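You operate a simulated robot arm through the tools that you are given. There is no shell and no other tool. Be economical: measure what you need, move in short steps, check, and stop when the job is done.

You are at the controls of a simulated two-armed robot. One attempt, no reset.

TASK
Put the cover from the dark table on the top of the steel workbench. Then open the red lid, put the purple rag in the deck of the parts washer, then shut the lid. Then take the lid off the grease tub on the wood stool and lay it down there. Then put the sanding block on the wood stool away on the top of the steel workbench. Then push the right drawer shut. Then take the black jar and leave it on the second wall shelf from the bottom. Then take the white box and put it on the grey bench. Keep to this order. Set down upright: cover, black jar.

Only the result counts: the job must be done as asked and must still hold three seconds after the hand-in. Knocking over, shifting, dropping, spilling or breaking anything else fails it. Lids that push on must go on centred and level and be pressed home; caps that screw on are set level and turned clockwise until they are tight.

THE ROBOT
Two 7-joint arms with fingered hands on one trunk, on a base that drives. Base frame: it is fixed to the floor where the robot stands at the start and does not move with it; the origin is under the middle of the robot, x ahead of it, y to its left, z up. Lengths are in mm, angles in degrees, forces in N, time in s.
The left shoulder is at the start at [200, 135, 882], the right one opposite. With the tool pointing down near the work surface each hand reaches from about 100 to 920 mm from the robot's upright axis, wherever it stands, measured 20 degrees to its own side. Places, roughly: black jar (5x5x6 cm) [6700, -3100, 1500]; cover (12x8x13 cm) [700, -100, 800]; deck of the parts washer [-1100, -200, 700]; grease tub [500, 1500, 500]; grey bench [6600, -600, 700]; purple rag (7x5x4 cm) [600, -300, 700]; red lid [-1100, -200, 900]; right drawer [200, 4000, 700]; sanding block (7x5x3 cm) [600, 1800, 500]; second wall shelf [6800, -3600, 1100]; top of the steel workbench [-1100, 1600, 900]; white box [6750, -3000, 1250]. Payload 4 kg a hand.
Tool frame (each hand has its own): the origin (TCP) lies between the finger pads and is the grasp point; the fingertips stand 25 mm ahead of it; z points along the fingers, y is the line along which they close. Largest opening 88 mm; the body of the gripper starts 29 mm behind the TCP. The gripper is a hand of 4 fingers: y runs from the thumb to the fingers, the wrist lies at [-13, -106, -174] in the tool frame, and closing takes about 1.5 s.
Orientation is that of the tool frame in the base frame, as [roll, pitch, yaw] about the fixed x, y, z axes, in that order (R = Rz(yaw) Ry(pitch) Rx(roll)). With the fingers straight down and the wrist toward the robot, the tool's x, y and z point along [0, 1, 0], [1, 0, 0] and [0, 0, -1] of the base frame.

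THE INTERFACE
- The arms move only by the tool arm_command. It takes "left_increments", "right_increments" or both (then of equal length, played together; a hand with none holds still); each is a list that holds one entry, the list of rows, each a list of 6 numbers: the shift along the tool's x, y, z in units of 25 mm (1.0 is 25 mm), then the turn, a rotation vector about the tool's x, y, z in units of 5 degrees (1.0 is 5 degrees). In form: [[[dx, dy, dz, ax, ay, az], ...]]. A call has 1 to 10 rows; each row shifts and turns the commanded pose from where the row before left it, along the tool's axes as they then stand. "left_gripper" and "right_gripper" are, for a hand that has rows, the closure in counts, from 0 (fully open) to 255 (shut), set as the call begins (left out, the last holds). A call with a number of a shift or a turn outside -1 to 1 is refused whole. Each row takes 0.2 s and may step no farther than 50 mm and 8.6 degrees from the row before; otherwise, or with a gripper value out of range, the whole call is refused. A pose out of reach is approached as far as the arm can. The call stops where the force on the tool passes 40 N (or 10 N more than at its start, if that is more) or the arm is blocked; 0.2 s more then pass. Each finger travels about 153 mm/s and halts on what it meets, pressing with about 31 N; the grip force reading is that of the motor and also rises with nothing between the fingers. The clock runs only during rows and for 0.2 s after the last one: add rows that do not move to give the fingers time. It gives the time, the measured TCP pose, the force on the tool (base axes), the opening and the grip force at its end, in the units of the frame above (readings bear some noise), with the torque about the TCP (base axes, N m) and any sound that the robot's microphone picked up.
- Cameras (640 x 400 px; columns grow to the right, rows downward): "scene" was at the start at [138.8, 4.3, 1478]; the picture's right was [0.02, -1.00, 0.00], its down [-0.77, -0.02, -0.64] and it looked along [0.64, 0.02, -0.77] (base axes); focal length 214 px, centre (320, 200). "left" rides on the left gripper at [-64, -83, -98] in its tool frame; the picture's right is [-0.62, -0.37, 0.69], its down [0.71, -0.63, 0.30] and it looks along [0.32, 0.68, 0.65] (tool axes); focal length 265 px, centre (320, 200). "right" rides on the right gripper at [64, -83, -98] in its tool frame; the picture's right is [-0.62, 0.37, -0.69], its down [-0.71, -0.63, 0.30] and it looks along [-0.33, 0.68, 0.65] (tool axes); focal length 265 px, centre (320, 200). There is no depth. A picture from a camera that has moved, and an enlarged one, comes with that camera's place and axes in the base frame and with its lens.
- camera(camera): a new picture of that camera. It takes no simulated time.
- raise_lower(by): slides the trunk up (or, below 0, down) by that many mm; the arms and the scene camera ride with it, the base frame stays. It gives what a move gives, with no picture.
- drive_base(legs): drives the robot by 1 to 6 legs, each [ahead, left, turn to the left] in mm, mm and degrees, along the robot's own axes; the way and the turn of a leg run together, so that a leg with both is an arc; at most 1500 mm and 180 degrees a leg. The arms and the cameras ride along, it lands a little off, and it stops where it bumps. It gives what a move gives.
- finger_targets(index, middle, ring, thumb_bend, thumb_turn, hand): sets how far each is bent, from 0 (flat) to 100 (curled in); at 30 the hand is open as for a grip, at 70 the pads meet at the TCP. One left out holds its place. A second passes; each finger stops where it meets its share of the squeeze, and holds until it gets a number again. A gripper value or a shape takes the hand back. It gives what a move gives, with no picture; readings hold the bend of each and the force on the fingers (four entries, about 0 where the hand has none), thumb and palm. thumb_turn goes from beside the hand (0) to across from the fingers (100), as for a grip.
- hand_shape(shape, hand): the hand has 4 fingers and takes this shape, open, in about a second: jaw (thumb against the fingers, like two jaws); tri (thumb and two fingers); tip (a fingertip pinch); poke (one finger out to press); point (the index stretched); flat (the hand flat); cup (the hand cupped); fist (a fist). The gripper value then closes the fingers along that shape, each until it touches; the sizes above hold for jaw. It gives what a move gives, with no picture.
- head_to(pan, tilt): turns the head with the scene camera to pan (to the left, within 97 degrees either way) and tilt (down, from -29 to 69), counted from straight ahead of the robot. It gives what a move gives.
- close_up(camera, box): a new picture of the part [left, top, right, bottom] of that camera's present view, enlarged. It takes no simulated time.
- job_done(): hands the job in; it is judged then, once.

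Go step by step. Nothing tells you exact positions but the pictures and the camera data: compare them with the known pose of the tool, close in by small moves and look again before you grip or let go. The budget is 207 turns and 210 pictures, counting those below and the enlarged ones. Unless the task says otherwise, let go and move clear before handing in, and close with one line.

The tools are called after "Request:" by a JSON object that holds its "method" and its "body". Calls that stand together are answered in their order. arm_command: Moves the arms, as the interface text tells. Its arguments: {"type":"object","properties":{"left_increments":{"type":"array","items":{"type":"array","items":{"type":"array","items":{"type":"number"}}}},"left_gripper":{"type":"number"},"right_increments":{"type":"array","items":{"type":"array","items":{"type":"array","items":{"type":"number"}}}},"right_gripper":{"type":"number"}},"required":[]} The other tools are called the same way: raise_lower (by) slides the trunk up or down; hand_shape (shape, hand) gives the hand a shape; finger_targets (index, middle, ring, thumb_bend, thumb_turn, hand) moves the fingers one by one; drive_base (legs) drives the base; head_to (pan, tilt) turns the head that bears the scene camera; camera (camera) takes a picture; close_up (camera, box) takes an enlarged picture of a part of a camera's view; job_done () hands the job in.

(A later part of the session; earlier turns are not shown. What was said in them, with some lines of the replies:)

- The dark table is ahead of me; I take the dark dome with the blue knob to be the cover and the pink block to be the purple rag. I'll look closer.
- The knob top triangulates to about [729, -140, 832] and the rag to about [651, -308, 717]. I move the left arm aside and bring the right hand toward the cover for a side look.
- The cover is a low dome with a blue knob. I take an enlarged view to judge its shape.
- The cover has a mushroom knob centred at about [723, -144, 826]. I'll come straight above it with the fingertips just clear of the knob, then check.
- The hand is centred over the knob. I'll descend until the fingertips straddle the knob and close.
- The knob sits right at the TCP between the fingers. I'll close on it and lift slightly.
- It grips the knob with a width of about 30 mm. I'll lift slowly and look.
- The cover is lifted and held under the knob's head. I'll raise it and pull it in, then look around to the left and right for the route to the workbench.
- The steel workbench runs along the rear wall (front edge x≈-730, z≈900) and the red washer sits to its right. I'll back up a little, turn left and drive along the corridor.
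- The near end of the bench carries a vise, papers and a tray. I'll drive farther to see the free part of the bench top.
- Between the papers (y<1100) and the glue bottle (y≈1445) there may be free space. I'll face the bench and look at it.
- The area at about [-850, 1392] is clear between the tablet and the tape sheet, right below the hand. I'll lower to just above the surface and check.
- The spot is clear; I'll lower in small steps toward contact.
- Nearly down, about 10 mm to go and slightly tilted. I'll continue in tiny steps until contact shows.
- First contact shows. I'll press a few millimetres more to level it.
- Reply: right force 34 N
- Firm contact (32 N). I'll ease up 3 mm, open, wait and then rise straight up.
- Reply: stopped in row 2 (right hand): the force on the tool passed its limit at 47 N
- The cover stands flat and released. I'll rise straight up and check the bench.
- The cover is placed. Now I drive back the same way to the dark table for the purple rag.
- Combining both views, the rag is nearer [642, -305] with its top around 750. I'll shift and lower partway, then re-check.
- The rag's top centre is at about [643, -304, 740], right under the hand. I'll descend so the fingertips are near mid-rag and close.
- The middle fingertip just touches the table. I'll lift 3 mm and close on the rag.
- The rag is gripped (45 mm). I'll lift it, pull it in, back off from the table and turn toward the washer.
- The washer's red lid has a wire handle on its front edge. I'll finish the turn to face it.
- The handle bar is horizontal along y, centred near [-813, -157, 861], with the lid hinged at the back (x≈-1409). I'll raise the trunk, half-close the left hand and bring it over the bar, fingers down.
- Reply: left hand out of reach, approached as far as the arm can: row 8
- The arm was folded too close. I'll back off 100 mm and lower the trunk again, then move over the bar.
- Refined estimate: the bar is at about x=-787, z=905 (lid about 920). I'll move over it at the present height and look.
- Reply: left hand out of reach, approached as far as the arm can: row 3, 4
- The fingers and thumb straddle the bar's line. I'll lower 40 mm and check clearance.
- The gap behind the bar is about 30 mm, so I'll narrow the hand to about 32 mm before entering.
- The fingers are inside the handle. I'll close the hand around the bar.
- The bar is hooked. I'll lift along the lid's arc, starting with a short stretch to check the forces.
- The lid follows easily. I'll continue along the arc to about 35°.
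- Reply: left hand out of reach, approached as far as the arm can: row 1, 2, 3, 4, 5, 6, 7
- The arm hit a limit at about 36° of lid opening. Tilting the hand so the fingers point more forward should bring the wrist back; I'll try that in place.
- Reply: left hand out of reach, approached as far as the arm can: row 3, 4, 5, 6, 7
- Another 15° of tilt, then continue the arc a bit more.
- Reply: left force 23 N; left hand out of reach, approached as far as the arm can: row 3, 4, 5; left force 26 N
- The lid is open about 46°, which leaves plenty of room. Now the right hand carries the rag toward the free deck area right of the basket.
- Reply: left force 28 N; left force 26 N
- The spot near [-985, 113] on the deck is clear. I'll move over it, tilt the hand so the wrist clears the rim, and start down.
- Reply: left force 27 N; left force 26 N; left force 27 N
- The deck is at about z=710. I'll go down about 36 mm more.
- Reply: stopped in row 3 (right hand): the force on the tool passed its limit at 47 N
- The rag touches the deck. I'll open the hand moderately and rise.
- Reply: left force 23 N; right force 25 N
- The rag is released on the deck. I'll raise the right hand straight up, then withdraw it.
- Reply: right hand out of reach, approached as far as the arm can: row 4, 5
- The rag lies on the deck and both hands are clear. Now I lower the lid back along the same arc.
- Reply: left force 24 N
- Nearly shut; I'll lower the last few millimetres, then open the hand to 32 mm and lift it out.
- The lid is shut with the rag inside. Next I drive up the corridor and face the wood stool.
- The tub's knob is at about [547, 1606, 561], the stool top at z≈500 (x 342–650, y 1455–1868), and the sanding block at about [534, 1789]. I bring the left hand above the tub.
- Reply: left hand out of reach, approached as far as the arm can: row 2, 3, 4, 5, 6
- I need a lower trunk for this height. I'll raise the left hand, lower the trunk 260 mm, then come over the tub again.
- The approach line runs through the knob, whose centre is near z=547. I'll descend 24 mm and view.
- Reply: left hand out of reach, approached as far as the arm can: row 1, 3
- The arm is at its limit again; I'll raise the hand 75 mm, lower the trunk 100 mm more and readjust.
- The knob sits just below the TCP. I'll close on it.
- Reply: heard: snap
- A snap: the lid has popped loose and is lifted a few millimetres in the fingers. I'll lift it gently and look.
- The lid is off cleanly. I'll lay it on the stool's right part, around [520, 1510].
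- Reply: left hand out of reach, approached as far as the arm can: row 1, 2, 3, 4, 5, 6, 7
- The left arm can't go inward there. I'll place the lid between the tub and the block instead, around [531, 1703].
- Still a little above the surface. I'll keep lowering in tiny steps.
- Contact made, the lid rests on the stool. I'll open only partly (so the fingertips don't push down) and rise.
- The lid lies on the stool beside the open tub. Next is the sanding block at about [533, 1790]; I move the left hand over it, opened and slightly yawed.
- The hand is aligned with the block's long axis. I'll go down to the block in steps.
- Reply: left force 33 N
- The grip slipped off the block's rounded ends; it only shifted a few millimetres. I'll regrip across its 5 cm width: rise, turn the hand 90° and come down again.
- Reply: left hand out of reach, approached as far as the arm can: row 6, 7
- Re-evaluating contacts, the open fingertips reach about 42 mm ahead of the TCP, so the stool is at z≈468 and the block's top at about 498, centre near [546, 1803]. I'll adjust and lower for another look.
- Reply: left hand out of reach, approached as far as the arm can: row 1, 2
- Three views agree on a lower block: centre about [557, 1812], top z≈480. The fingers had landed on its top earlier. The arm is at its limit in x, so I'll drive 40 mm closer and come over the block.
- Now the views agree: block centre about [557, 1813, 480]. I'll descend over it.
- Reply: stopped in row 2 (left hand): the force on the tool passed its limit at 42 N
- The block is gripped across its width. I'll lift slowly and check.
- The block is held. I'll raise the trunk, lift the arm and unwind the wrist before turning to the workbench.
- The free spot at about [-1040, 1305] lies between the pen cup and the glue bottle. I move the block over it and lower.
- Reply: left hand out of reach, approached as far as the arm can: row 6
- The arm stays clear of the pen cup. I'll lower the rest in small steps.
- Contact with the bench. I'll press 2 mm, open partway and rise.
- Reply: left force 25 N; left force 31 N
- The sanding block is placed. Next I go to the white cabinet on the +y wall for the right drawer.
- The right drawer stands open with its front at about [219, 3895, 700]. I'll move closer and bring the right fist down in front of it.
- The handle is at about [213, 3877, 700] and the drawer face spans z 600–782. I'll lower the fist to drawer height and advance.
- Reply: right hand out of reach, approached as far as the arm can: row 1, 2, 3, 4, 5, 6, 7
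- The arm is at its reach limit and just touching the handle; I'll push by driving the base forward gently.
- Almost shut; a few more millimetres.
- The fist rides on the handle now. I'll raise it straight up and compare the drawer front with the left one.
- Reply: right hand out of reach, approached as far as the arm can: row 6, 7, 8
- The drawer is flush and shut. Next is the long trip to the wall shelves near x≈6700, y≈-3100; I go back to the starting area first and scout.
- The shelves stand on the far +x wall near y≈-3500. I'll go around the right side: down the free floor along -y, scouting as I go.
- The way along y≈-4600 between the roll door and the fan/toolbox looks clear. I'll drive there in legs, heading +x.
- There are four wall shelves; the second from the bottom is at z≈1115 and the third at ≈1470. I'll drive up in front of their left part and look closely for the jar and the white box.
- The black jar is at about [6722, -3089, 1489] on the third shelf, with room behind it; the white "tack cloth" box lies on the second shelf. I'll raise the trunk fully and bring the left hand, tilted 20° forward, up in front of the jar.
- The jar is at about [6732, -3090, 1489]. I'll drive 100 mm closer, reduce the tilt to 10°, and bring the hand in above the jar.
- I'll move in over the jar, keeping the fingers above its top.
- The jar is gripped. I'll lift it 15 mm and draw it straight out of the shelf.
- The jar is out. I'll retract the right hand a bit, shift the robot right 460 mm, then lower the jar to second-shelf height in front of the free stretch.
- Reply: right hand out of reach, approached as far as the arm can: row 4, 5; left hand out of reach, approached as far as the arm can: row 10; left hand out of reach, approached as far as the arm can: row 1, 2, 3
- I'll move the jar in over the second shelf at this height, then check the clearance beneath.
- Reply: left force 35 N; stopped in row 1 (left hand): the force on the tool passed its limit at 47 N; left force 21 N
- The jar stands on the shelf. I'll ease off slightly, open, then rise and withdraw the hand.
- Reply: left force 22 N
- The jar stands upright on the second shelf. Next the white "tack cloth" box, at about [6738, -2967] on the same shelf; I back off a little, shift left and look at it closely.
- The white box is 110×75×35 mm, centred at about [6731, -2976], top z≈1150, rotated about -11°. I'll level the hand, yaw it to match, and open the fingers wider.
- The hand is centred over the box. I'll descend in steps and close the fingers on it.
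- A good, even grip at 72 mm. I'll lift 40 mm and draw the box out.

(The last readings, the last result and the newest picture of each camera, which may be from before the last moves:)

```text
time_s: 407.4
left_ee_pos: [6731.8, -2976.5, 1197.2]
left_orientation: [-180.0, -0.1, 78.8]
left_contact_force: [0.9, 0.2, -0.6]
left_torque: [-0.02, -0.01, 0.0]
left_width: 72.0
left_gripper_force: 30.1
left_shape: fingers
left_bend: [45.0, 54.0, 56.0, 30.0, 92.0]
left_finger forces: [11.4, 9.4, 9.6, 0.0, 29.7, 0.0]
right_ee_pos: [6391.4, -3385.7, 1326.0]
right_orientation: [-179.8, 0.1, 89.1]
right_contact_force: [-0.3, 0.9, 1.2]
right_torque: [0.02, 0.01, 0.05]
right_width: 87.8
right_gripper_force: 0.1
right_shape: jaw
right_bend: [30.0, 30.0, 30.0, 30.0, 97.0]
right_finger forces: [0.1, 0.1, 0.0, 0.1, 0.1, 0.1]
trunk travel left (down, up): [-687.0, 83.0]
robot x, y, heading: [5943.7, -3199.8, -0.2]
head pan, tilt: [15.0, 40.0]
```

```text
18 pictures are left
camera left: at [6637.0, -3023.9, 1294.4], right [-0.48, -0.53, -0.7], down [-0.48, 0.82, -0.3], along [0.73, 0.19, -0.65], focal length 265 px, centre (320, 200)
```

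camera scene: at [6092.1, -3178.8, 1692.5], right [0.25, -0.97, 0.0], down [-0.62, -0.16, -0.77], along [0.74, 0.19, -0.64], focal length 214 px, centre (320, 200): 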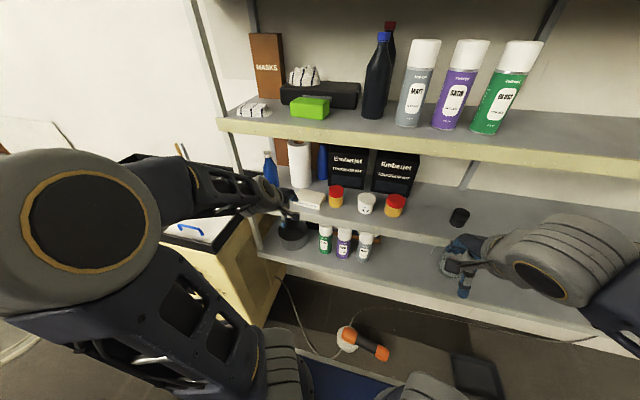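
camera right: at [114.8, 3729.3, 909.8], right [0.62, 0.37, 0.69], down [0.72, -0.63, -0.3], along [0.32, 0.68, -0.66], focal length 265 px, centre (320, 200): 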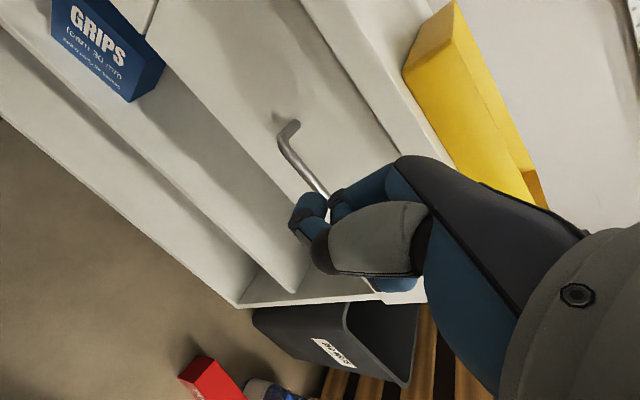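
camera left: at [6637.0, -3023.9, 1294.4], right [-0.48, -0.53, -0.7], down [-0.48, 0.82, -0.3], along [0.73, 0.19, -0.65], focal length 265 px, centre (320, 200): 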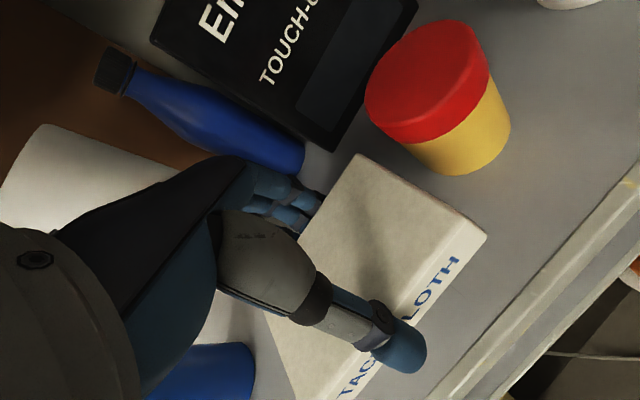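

The box is free. I'll draw it out of the shelf, back off and drive along the wall toward the grey bench.

Request:
{"method": "arm_command", "body": {"left_increments": [[[-0.19, -0.97, -0.1, 0, 0, 0], [-0.19, -0.97, -0.1, 0, 0, 0], [-0.19, -0.97, -0.1, 0, 0, 0], [-0.19, -0.97, -0.1, 0, 0, 0], [-0.19, -0.97, -0.1, 0, 0, 0], [-0.19, -0.97, -0.1, 0, 0, 0], [-0.19, -0.97, 0, 0, 0, 0], [0, 0, 0, 0, 0, 0]]]}}

Request:
{"method": "drive_base", "body": {"legs": [[-150, 0, 0], [0, 1000, 0]]}}

Request:
{"method": "head_to", "body": {"pan": 40, "tilt": 28}}

Request:
{"method": "camera", "body": {"camera": "scene"}}

```text
time_s: 409.2
left_ee_pos: [6558.5, -2976.2, 1209.7]
left_orientation: [179.9, -0.2, 78.8]
left_contact_force: [0.6, 0.0, -0.8]
left_torque: [-0.01, -0.02, -0.04]
left_width: 71.8
left_gripper_force: 30.0
left_shape: fingers
left_bend: [45.0, 54.0, 57.0, 30.0, 92.0]
left_finger forces: [11.4, 9.4, 9.6, 0.0, 29.6, 0.0]
right_ee_pos: [6391.3, -3384.7, 1326.4]
right_orientation: [-179.7, 0.1, 89.2]
right_contact_force: [0.0, 0.6, 0.7]
right_torque: [0.03, 0.03, 0.0]
right_width: 87.7
right_gripper_force: 0.1
right_shape: jaw
right_bend: [30.0, 30.0, 30.0, 30.0, 97.0]
right_finger forces: [0.0, 0.1, 0.0, 0.0, 0.0, 0.0]
trunk travel left (down, up): [-687.0, 83.0]
robot x, y, heading: [5949.7, -3203.7, -0.7]
head pan, tilt: [15.0, 40.0]
```

```text
time_s: 415.4
left_ee_pos: [6410.0, -1967.4, 1208.9]
left_orientation: [-180.0, -0.2, 79.3]
left_contact_force: [-0.2, 0.3, -1.5]
left_torque: [0.01, 0.0, 0.01]
left_width: 72.1
left_gripper_force: 29.9
left_shape: fingers
left_bend: [45.0, 54.0, 57.0, 30.0, 92.0]
left_finger forces: [11.3, 9.4, 9.6, 0.0, 29.4, 0.1]
right_ee_pos: [6245.1, -2378.5, 1326.5]
right_orientation: [-179.8, 0.2, 89.6]
right_contact_force: [-0.1, -0.7, 1.0]
right_torque: [0.0, 0.0, 0.0]
right_width: 87.5
right_gripper_force: 0.1
right_shape: jaw
right_bend: [30.0, 30.0, 30.0, 30.0, 97.0]
right_finger forces: [0.0, 0.0, 0.1, 0.1, 0.0, 0.0]
trunk travel left (down, up): [-687.0, 83.0]
robot x, y, heading: [5804.5, -2194.1, 0.2]
head pan, tilt: [15.0, 40.0]
```

```text
time_s: 416.2
left_ee_pos: [6409.6, -1968.4, 1210.1]
left_orientation: [180.0, -0.2, 79.3]
left_contact_force: [-0.6, 0.4, -0.6]
left_torque: [0.0, 0.0, -0.02]
left_width: 72.2
left_gripper_force: 29.2
left_shape: fingers
left_bend: [45.0, 54.0, 57.0, 30.0, 92.0]
left_finger forces: [11.3, 9.3, 9.5, 0.0, 29.6, 0.0]
right_ee_pos: [6245.5, -2378.4, 1325.5]
right_orientation: [-179.8, 0.2, 89.6]
right_contact_force: [0.4, -0.1, -0.9]
right_torque: [0.02, -0.02, 0.04]
right_width: 87.6
right_gripper_force: 0.0
right_shape: jaw
right_bend: [30.0, 30.0, 30.0, 30.0, 97.0]
right_finger forces: [0.0, 0.0, 0.0, 0.0, 0.0, 0.0]
trunk travel left (down, up): [-687.0, 83.0]
robot x, y, heading: [5799.9, -2196.3, 0.1]
head pan, tilt: [40.0, 28.0]
```

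```text
17 pictures are left
camera scene: at [5933.0, -2137.9, 1711.0], right [0.64, -0.77, 0.0], down [-0.36, -0.3, -0.88], along [0.68, 0.57, -0.47], focal length 214 px, centre (320, 200)
```

scene: 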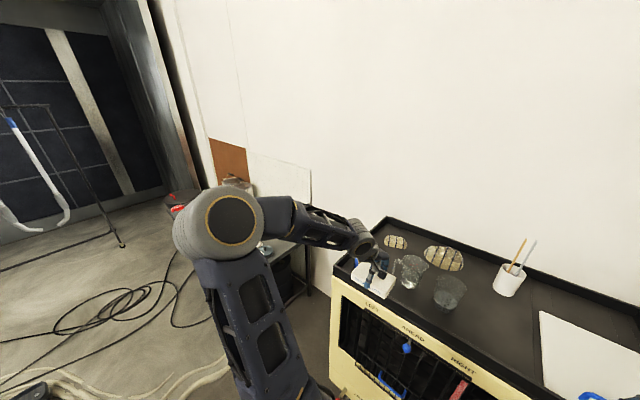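

The cream machine is below me; the grey bench lies further along. I'll continue 900 mm and look.

Request:
{"method": "drive_base", "body": {"legs": [[0, 900, 0]]}}

Request:
{"method": "head_to", "body": {"pan": 25, "tilt": 38}}

Request:
{"method": "camera", "body": {"camera": "scene"}}

```text
time_s: 421.0
left_ee_pos: [6410.4, -1061.9, 1210.1]
left_orientation: [-179.9, -0.2, 79.2]
left_contact_force: [-0.3, -0.6, -0.9]
left_torque: [-0.06, 0.0, -0.01]
left_width: 71.8
left_gripper_force: 29.8
left_shape: fingers
left_bend: [45.0, 54.0, 57.0, 30.0, 92.0]
left_finger forces: [11.3, 9.4, 9.6, 0.0, 29.5, 0.0]
right_ee_pos: [6245.3, -1472.7, 1325.8]
right_orientation: [-179.9, 0.0, 89.6]
right_contact_force: [0.2, 0.0, -0.9]
right_torque: [0.0, 0.0, 0.03]
right_width: 87.5
right_gripper_force: 0.0
right_shape: jaw
right_bend: [30.0, 30.0, 30.0, 30.0, 97.0]
right_finger forces: [0.0, 0.0, 0.0, 0.0, 0.1, 0.1]
trunk travel left (down, up): [-687.0, 83.0]
robot x, y, heading: [5799.7, -1291.3, -0.2]
head pan, tilt: [40.0, 28.0]
```

```text
time_s: 421.8
left_ee_pos: [6410.5, -1061.5, 1209.3]
left_orientation: [179.9, -0.2, 79.2]
left_contact_force: [0.3, 0.1, -1.7]
left_torque: [-0.02, -0.01, 0.01]
left_width: 72.0
left_gripper_force: 30.3
left_shape: fingers
left_bend: [45.0, 54.0, 57.0, 30.0, 92.0]
left_finger forces: [11.3, 9.4, 9.6, 0.0, 29.4, 0.1]
right_ee_pos: [6245.5, -1473.5, 1326.8]
right_orientation: [-179.8, 0.1, 89.6]
right_contact_force: [-0.6, 0.1, -0.7]
right_torque: [-0.02, -0.03, 0.01]
right_width: 87.7
right_gripper_force: 0.0
right_shape: jaw
right_bend: [30.0, 30.0, 30.0, 30.0, 97.0]
right_finger forces: [0.0, 0.0, 0.0, 0.0, 0.0, 0.1]
trunk travel left (down, up): [-687.0, 83.0]
robot x, y, heading: [5797.0, -1292.8, -0.0]
head pan, tilt: [25.0, 38.0]
```

```text
16 pictures are left
camera scene: at [5941.2, -1253.5, 1695.5], right [0.42, -0.91, 0.0], down [-0.56, -0.26, -0.79], along [0.71, 0.33, -0.62], focal length 214 px, centre (320, 200)
```

scene: 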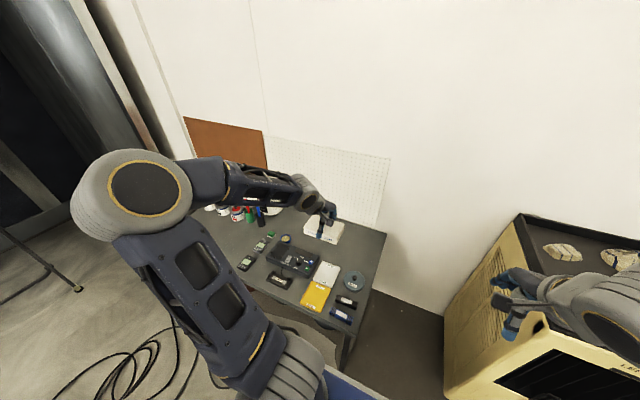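

The grey bench (right edge y≈-1243, z≈720) has a free area at its back right, around [6660, -1112]. I'll nudge forward, lower the trunk 250 mm and bring the box over that spot.

Request:
{"method": "drive_base", "body": {"legs": [[33, 0, 0]]}}

Request:
{"method": "raise_lower", "body": {"by": -250}}

Request:
{"method": "arm_command", "body": {"left_increments": [[[-0.04, 0.98, 0.2, 0, 0, 0], [-0.04, 0.98, 0.2, 0, 0, 0], [-0.04, 0.98, 0.2, 0, 0, 0], [-0.04, 0.98, 0.2, 0, 0, 0], [-0.04, 0.98, 0.2, 0, 0, 0], [-0.04, 0.98, 0.2, 0, 0, 0], [-0.04, 0.98, 0.2, 0, 0, 0], [-0.04, 0.98, 0.2, 0, 0, 0], [-0.04, 0.98, 0.2, 0, 0, 0], [0, 0, 0, 0, 0, 0]]]}}

Request:
{"method": "camera", "body": {"camera": "scene"}}

Request:
{"method": "camera", "body": {"camera": "left"}}

```text
time_s: 422.6
left_ee_pos: [6443.4, -1060.8, 1210.6]
left_orientation: [180.0, -0.3, 79.2]
left_contact_force: [-0.3, -0.8, -1.0]
left_torque: [0.01, -0.02, -0.01]
left_width: 71.6
left_gripper_force: 29.6
left_shape: fingers
left_bend: [45.0, 54.0, 57.0, 30.0, 92.0]
left_finger forces: [11.2, 9.4, 9.6, 0.0, 29.6, 0.1]
right_ee_pos: [6278.7, -1472.4, 1326.8]
right_orientation: [-179.8, 0.1, 89.7]
right_contact_force: [0.5, -0.2, 1.3]
right_torque: [0.0, 0.03, -0.01]
right_width: 87.9
right_gripper_force: 0.0
right_shape: jaw
right_bend: [30.0, 30.0, 30.0, 30.0, 97.0]
right_finger forces: [0.0, 0.0, 0.1, 0.0, 0.0, 0.0]
trunk travel left (down, up): [-687.0, 83.0]
robot x, y, heading: [5830.4, -1293.5, 0.0]
head pan, tilt: [25.0, 38.0]
```

```text
time_s: 425.2
left_ee_pos: [6443.4, -1062.2, 961.0]
left_orientation: [180.0, -0.2, 79.2]
left_contact_force: [-0.3, 0.1, -1.3]
left_torque: [0.0, -0.04, -0.03]
left_width: 72.0
left_gripper_force: 30.1
left_shape: fingers
left_bend: [45.0, 54.0, 57.0, 30.0, 92.0]
left_finger forces: [11.3, 9.4, 9.5, 0.0, 29.5, 0.1]
right_ee_pos: [6278.7, -1472.8, 1076.2]
right_orientation: [-179.8, 0.1, 89.6]
right_contact_force: [-0.3, 0.1, -0.4]
right_torque: [-0.01, 0.0, -0.04]
right_width: 87.6
right_gripper_force: 0.1
right_shape: jaw
right_bend: [30.0, 30.0, 30.0, 30.0, 97.0]
right_finger forces: [0.0, 0.0, 0.0, 0.0, 0.0, 0.0]
trunk travel left (down, up): [-437.0, 333.0]
robot x, y, heading: [5835.5, -1290.2, -0.3]
head pan, tilt: [25.0, 38.0]
```

```text
time_s: 427.4
left_ee_pos: [6625.2, -1100.9, 922.4]
left_orientation: [180.0, -0.2, 79.4]
left_contact_force: [-0.4, 0.0, -0.9]
left_torque: [0.01, 0.0, -0.04]
left_width: 72.0
left_gripper_force: 29.5
left_shape: fingers
left_bend: [45.0, 54.0, 57.0, 30.0, 92.0]
left_finger forces: [11.1, 9.3, 9.4, 0.1, 29.2, 0.1]
left hand out of reach, approached as far as the arm can: row 8, 9
right_ee_pos: [6279.5, -1472.5, 1076.1]
right_orientation: [-179.8, 0.1, 89.6]
right_contact_force: [0.2, -0.1, 0.3]
right_torque: [-0.01, -0.02, -0.05]
right_width: 87.7
right_gripper_force: 0.1
right_shape: jaw
right_bend: [30.0, 30.0, 30.0, 30.0, 97.0]
right_finger forces: [0.0, 0.0, 0.0, 0.1, 0.0, 0.0]
trunk travel left (down, up): [-437.0, 333.0]
robot x, y, heading: [5831.3, -1293.7, -0.0]
head pan, tilt: [25.0, 38.0]
```

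```text
15 pictures are left
camera scene: at [5974.2, -1253.5, 1445.4], right [0.42, -0.91, 0.0], down [-0.56, -0.26, -0.79], along [0.71, 0.33, -0.62], focal length 214 px, centre (320, 200)
```

scene: 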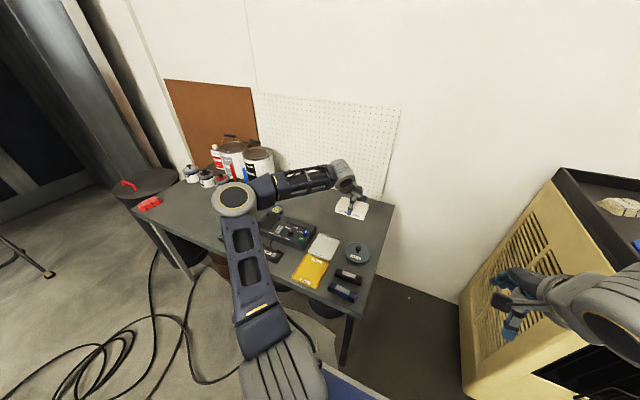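

```text
14 pictures are left
camera left: at [6531.1, -1150.1, 1021.0], right [-0.48, -0.54, -0.7], down [-0.49, 0.82, -0.3], along [0.73, 0.19, -0.65], focal length 265 px, centre (320, 200)
```

left: 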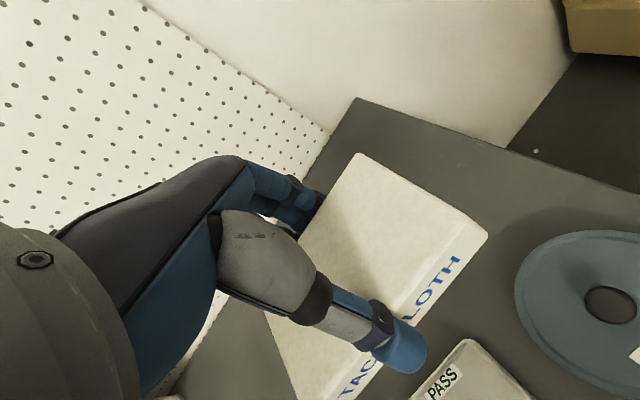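

The gauge disc is close, so I'll place the box a little further left and back, around [6655, -1042]. I move there while lowering.

Request:
{"method": "arm_command", "body": {"left_increments": [[[0.6, 0.2, 0.7, 0, 0, 0], [0.6, 0.2, 0.7, 0, 0, 0], [0.6, 0.2, 0.7, 0, 0, 0], [0.6, 0.2, 0.7, 0, 0, 0], [0, 0, 0, 0, 0, 0]]]}}

Request:
{"method": "camera", "body": {"camera": "left"}}

```text
time_s: 428.6
left_ee_pos: [6657.1, -1046.8, 852.2]
left_orientation: [-180.0, -0.2, 79.2]
left_contact_force: [-0.3, -0.9, -1.6]
left_torque: [0.04, -0.02, 0.0]
left_width: 72.2
left_gripper_force: 29.8
left_shape: fingers
left_bend: [45.0, 54.0, 57.0, 30.0, 92.0]
left_finger forces: [11.2, 9.3, 9.5, 0.0, 29.3, 0.0]
right_ee_pos: [6277.9, -1473.4, 1076.9]
right_orientation: [-179.9, 0.0, 89.7]
right_contact_force: [0.1, 0.6, -0.4]
right_torque: [-0.02, 0.01, 0.0]
right_width: 87.8
right_gripper_force: 0.0
right_shape: jaw
right_bend: [30.0, 30.0, 30.0, 30.0, 97.0]
right_finger forces: [0.1, 0.1, 0.0, 0.0, 0.1, 0.1]
trunk travel left (down, up): [-437.0, 333.0]
robot x, y, heading: [5836.4, -1293.1, 0.0]
head pan, tilt: [25.0, 38.0]
```

```text
13 pictures are left
camera left: at [6562.5, -1095.1, 950.4], right [-0.48, -0.54, -0.7], down [-0.48, 0.82, -0.3], along [0.73, 0.19, -0.65], focal length 265 px, centre (320, 200)
```

left: 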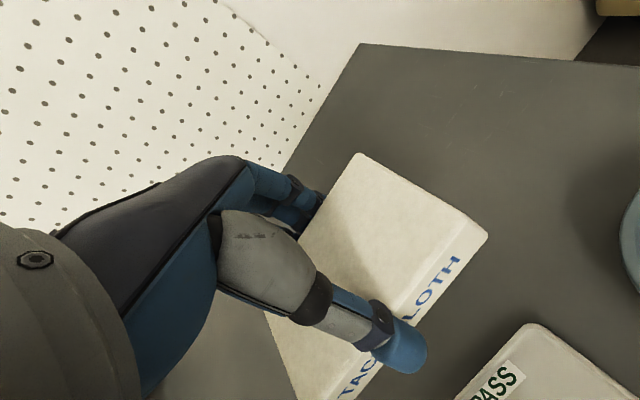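

Request:
{"method": "arm_command", "body": {"left_increments": [[[-0.14, 0.35, 0.5, 0, 0, 0], [-0.14, 0.35, 0.5, 0, 0, 0], [0, 0, 0.5, 0, 0, 0], [0, 0, 0.5, 0, 0, 0], [0, 0, 0, 0, 0, 0]]]}}

Request:
{"method": "close_up", "body": {"camera": "scene", "box": [280, 170, 400, 260]}}

```text
time_s: 429.8
left_ee_pos: [6655.5, -1048.3, 815.0]
left_orientation: [-180.0, -0.1, 79.3]
left_contact_force: [0.7, 0.2, -1.2]
left_torque: [-0.05, -0.03, 0.01]
left_width: 72.1
left_gripper_force: 29.4
left_shape: fingers
left_bend: [45.0, 54.0, 57.0, 30.0, 92.0]
left_finger forces: [11.1, 9.3, 9.5, 0.0, 29.0, 0.0]
left hand out of reach, approached as far as the arm can: row 1, 2
right_ee_pos: [6278.4, -1473.1, 1075.8]
right_orientation: [-179.8, 0.1, 89.6]
right_contact_force: [-0.6, -0.4, -0.3]
right_torque: [-0.01, 0.0, -0.01]
right_width: 87.8
right_gripper_force: 0.1
right_shape: jaw
right_bend: [30.0, 30.0, 30.0, 30.0, 97.0]
right_finger forces: [0.0, 0.0, 0.0, 0.0, 0.0, 0.0]
trunk travel left (down, up): [-437.0, 333.0]
robot x, y, heading: [5837.7, -1296.0, 0.0]
head pan, tilt: [25.0, 38.0]
```

```text
4.44 times, centred on (340, 215) of scene
camera zoom: at [5974.2, -1253.5, 1445.5], right [0.42, -0.91, 0.0], down [-0.56, -0.26, -0.79], along [0.71, 0.33, -0.62], focal length 953 px, centre (231, 133)
```

zoom: 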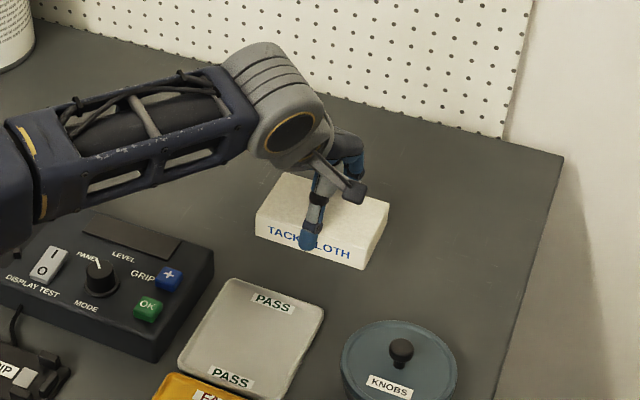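

Request:
{"method": "arm_command", "body": {"left_increments": [[[0, 0, 0.4, 0, 0, 0], [0, 0, 0.4, 0, 0, 0], [0, 0, 0.3, 0, 0, 0], [0, 0, 0, 0, 0, 0]]]}}

Request:
{"method": "close_up", "body": {"camera": "scene", "box": [280, 170, 400, 260]}}

```text
time_s: 430.8
left_ee_pos: [6652.6, -1046.8, 787.4]
left_orientation: [179.9, -0.2, 79.1]
left_contact_force: [0.8, 0.1, -0.8]
left_torque: [0.02, -0.02, 0.02]
left_width: 71.9
left_gripper_force: 28.6
left_shape: fingers
left_bend: [45.0, 54.0, 57.0, 30.0, 92.0]
left_finger forces: [11.1, 9.3, 9.5, 0.1, 29.0, 0.1]
left hand out of reach, approached as far as the arm can: row 2
right_ee_pos: [6278.4, -1472.5, 1075.4]
right_orientation: [-179.9, 0.0, 89.6]
right_contact_force: [0.5, 0.1, -0.4]
right_torque: [0.02, -0.03, -0.04]
right_width: 87.5
right_gripper_force: 0.0
right_shape: jaw
right_bend: [30.0, 30.0, 30.0, 30.0, 97.0]
right_finger forces: [0.0, 0.0, 0.0, 0.0, 0.1, 0.0]
trunk travel left (down, up): [-437.0, 333.0]
robot x, y, heading: [5832.9, -1295.5, 0.2]
head pan, tilt: [25.0, 38.0]
```

```text
4.44 times, centred on (340, 215) of scene
camera zoom: at [5974.2, -1253.5, 1445.5], right [0.42, -0.91, 0.0], down [-0.56, -0.26, -0.79], along [0.71, 0.33, -0.62], focal length 953 px, centre (231, 133)
```

zoom: 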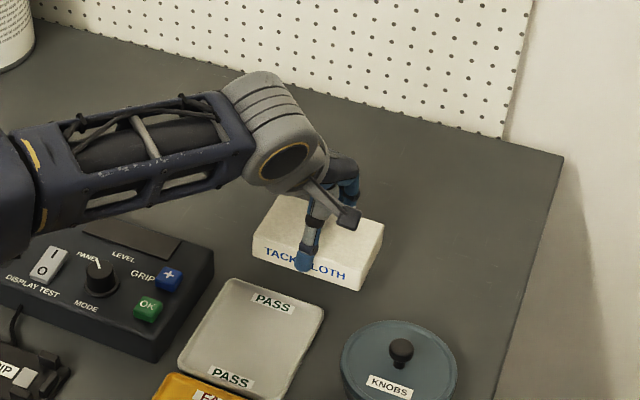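

The arm is at its limit, so I'll lower the last bit with the trunk in small steps.

Request:
{"method": "raise_lower", "body": {"by": -15}}

Request:
{"method": "raise_lower", "body": {"by": -6}}

Request:
{"method": "close_up", "body": {"camera": "scene", "box": [280, 170, 400, 260]}}

```text
time_s: 431.4
left_ee_pos: [6651.6, -1046.5, 773.2]
left_orientation: [180.0, -0.3, 79.2]
left_contact_force: [0.2, 0.0, -0.9]
left_torque: [0.02, -0.05, 0.03]
left_width: 72.1
left_gripper_force: 29.6
left_shape: fingers
left_bend: [45.0, 54.0, 57.0, 30.0, 92.0]
left_finger forces: [11.1, 9.3, 9.5, 0.0, 29.0, 0.0]
right_ee_pos: [6279.0, -1472.6, 1061.1]
right_orientation: [-179.7, 0.2, 89.7]
right_contact_force: [-0.6, -0.9, 1.3]
right_torque: [0.0, 0.01, 0.02]
right_width: 87.7
right_gripper_force: 0.1
right_shape: jaw
right_bend: [30.0, 30.0, 30.0, 30.0, 97.0]
right_finger forces: [0.0, 0.0, 0.0, 0.0, 0.0, 0.0]
trunk travel left (down, up): [-422.0, 348.0]
robot x, y, heading: [5833.3, -1288.7, 0.1]
head pan, tilt: [25.0, 38.0]
```

```text
time_s: 432.0
left_ee_pos: [6653.5, -1047.0, 766.9]
left_orientation: [179.9, -0.2, 79.2]
left_contact_force: [0.3, -0.4, -1.4]
left_torque: [-0.01, -0.02, -0.06]
left_width: 71.8
left_gripper_force: 29.4
left_shape: fingers
left_bend: [45.0, 54.0, 57.0, 30.0, 92.0]
left_finger forces: [11.1, 9.3, 9.5, 0.0, 28.9, 0.0]
right_ee_pos: [6278.4, -1472.8, 1055.1]
right_orientation: [-179.8, 0.1, 89.6]
right_contact_force: [0.8, 0.8, -0.1]
right_torque: [-0.01, 0.01, 0.02]
right_width: 87.5
right_gripper_force: 0.0
right_shape: jaw
right_bend: [30.0, 30.0, 30.0, 30.0, 97.0]
right_finger forces: [0.0, 0.0, 0.0, 0.0, 0.0, 0.1]
trunk travel left (down, up): [-416.0, 354.0]
robot x, y, heading: [5835.0, -1297.4, -0.1]
head pan, tilt: [25.0, 38.0]
```

```text
4.44 times, centred on (340, 215) of scene
camera zoom: at [5974.2, -1253.5, 1424.4], right [0.42, -0.91, 0.0], down [-0.56, -0.26, -0.79], along [0.71, 0.33, -0.62], focal length 953 px, centre (231, 133)
```

zoom: 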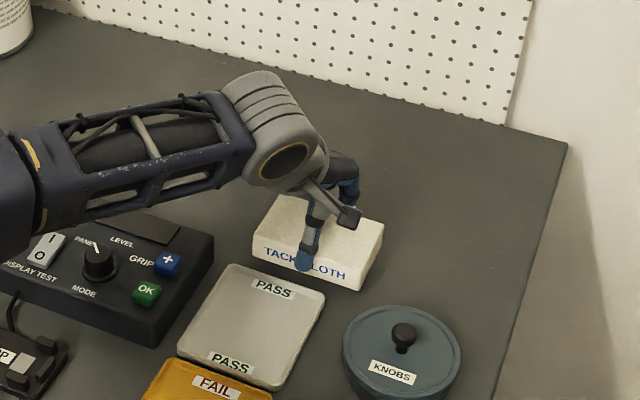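

Request:
{"method": "raise_lower", "body": {"by": -6}}

Request:
{"method": "raise_lower", "body": {"by": -4}}

Request:
{"method": "raise_lower", "body": {"by": -4}}

```text
time_s: 432.5
left_ee_pos: [6652.0, -1047.0, 761.1]
left_orientation: [179.9, -0.2, 79.3]
left_contact_force: [0.2, -1.2, -1.5]
left_torque: [0.02, -0.01, 0.01]
left_width: 72.0
left_gripper_force: 29.9
left_shape: fingers
left_bend: [45.0, 54.0, 57.0, 30.0, 92.0]
left_finger forces: [11.2, 9.3, 9.5, 0.0, 29.0, 0.0]
right_ee_pos: [6278.3, -1471.9, 1049.2]
right_orientation: [-179.9, 0.1, 89.5]
right_contact_force: [-0.8, -0.2, 1.1]
right_torque: [-0.02, -0.01, -0.02]
right_width: 87.9
right_gripper_force: 0.0
right_shape: jaw
right_bend: [30.0, 30.0, 30.0, 30.0, 97.0]
right_finger forces: [0.0, 0.0, 0.1, 0.0, 0.0, 0.0]
trunk travel left (down, up): [-410.0, 360.0]
robot x, y, heading: [5833.1, -1290.8, 0.2]
head pan, tilt: [25.0, 38.0]
```

```text
time_s: 433.1
left_ee_pos: [6651.6, -1046.2, 757.0]
left_orientation: [179.9, -0.2, 79.2]
left_contact_force: [0.6, -0.1, -0.1]
left_torque: [-0.03, 0.0, -0.02]
left_width: 71.9
left_gripper_force: 29.3
left_shape: fingers
left_bend: [45.0, 54.0, 57.0, 30.0, 92.0]
left_finger forces: [11.2, 9.4, 9.5, 0.0, 28.9, 0.1]
right_ee_pos: [6278.0, -1473.4, 1044.8]
right_orientation: [-179.8, 0.0, 89.6]
right_contact_force: [-0.6, -0.4, 0.0]
right_torque: [-0.01, 0.03, -0.02]
right_width: 87.7
right_gripper_force: 0.1
right_shape: jaw
right_bend: [30.0, 30.0, 30.0, 30.0, 97.0]
right_finger forces: [0.0, 0.0, 0.0, 0.0, 0.0, 0.1]
trunk travel left (down, up): [-406.0, 364.0]
robot x, y, heading: [5831.8, -1292.7, -0.0]
head pan, tilt: [25.0, 38.0]
```

```text
time_s: 433.6
left_ee_pos: [6653.3, -1045.6, 755.6]
left_orientation: [179.9, -0.2, 79.3]
left_contact_force: [-1.1, -0.1, 13.3]
left_torque: [0.0, -0.3, -0.03]
left_width: 72.2
left_gripper_force: 30.6
left_shape: fingers
left_bend: [45.0, 54.0, 57.0, 27.0, 92.0]
left_finger forces: [10.7, 9.8, 9.8, 0.1, 31.1, 0.0]
right_ee_pos: [6278.0, -1472.4, 1040.4]
right_orientation: [-179.7, 0.1, 89.6]
right_contact_force: [0.5, 0.1, -0.8]
right_torque: [-0.03, 0.0, 0.0]
right_width: 87.8
right_gripper_force: 0.1
right_shape: jaw
right_bend: [30.0, 30.0, 30.0, 30.0, 97.0]
right_finger forces: [0.0, 0.0, 0.1, 0.0, 0.0, 0.1]
trunk travel left (down, up): [-402.0, 368.0]
robot x, y, heading: [5834.0, -1294.0, -0.0]
head pan, tilt: [25.0, 38.0]
```

Contact (13 N). I'll open the fingers slightly wider than the box and then rise with the trunk.

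Request:
{"method": "finger_targets", "body": {"hand": "left", "index": 24, "middle": 24, "ring": 24, "thumb_bend": 20}}

Request:
{"method": "close_up", "body": {"camera": "left", "box": [200, 120, 500, 400]}}

```text
time_s: 434.6
left_ee_pos: [6651.9, -1045.6, 754.6]
left_orientation: [179.9, -0.2, 79.2]
left_contact_force: [-0.6, 0.0, 0.7]
left_torque: [0.01, 0.03, 0.01]
left_width: 100.0
left_gripper_force: 0.7
left_shape: fingers
left_bend: [24.0, 24.0, 24.0, 18.0, 97.0]
left_finger forces: [0.1, 0.0, 0.0, 0.0, 1.0, 0.0]
right_ee_pos: [6278.1, -1473.1, 1040.7]
right_orientation: [-179.8, 0.1, 89.5]
right_contact_force: [0.2, 0.6, -1.2]
right_torque: [-0.02, -0.01, 0.0]
right_width: 87.5
right_gripper_force: 0.0
right_shape: jaw
right_bend: [30.0, 30.0, 30.0, 30.0, 97.0]
right_finger forces: [0.1, 0.1, 0.0, 0.0, 0.0, 0.0]
trunk travel left (down, up): [-402.0, 368.0]
robot x, y, heading: [5839.1, -1292.4, 0.1]
head pan, tilt: [25.0, 38.0]
```

```text
1.43 times, centred on (350, 260) of left
camera zoom: at [6557.9, -1095.2, 851.6], right [-0.48, -0.54, -0.7], down [-0.48, 0.82, -0.3], along [0.73, 0.19, -0.65], focal length 379 px, centre (277, 114)
```

zoom: 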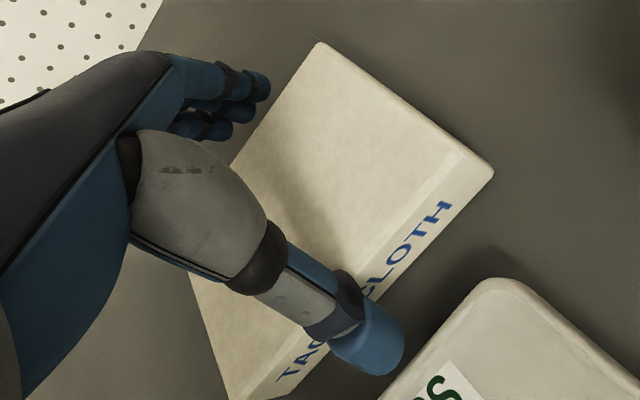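

The box is free on the bench. I'll rise straight up with the trunk and check.

Request:
{"method": "raise_lower", "body": {"by": 120}}

Request:
{"method": "close_up", "body": {"camera": "scene", "box": [240, 160, 420, 300]}}

```text
time_s: 436.1
left_ee_pos: [6653.0, -1046.3, 873.4]
left_orientation: [179.9, -0.1, 79.2]
left_contact_force: [-0.8, 0.3, 0.7]
left_torque: [-0.02, -0.01, -0.06]
left_width: 99.5
left_gripper_force: 0.0
left_shape: fingers
left_bend: [24.0, 24.0, 24.0, 20.0, 97.0]
left_finger forces: [0.1, 0.0, 0.0, 0.0, 0.0, 0.0]
right_ee_pos: [6278.6, -1471.8, 1160.5]
right_orientation: [-179.8, 0.1, 89.6]
right_contact_force: [0.0, -0.7, 0.4]
right_torque: [-0.03, 0.01, -0.05]
right_width: 87.7
right_gripper_force: 0.1
right_shape: jaw
right_bend: [30.0, 30.0, 30.0, 30.0, 97.0]
right_finger forces: [0.0, 0.0, 0.1, 0.0, 0.0, 0.0]
trunk travel left (down, up): [-522.0, 248.0]
robot x, y, heading: [5837.2, -1293.6, -0.1]
head pan, tilt: [25.0, 38.0]
```

```text
2.86 times, centred on (330, 230) of scene
camera zoom: at [5974.2, -1253.5, 1530.4], right [0.42, -0.91, 0.0], down [-0.56, -0.26, -0.79], along [0.71, 0.33, -0.62], focal length 613 px, centre (291, 114)
```

zoom: 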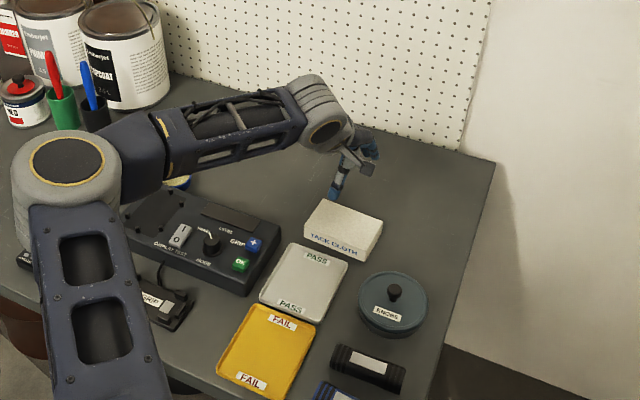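

The box lies on the grey bench and everything around it is undisturbed. I'll lift the hand further clear and hand in.

Request:
{"method": "raise_lower", "body": {"by": 120}}

Request:
{"method": "job_done", "body": {}}

```text
time_s: 437.6
left_ee_pos: [6653.6, -1047.5, 994.2]
left_orientation: [179.8, -0.2, 79.2]
left_contact_force: [-1.3, 0.5, 0.4]
left_torque: [0.0, 0.0, 0.03]
left_width: 99.1
left_gripper_force: 0.0
left_shape: fingers
left_bend: [24.0, 24.0, 24.0, 20.0, 97.0]
left_finger forces: [0.0, 0.1, 0.0, 0.0, 0.0, 0.0]
right_ee_pos: [6277.3, -1473.1, 1280.0]
right_orientation: [-179.9, 0.1, 89.6]
right_contact_force: [0.9, -0.8, -0.6]
right_torque: [0.02, 0.05, -0.05]
right_width: 87.7
right_gripper_force: 0.0
right_shape: jaw
right_bend: [30.0, 30.0, 30.0, 30.0, 97.0]
right_finger forces: [0.0, 0.0, 0.1, 0.0, 0.0, 0.0]
trunk travel left (down, up): [-642.0, 128.0]
robot x, y, heading: [5835.9, -1292.8, -0.1]
head pan, tilt: [25.0, 38.0]
```

```text
The job is handed in.
```

All seven steps are done in the order asked and the job is handed in; I took the box labelled "TACK CLOTH" on the second shelf as the white box, though it sat about 120 mm lower than the height you gave.
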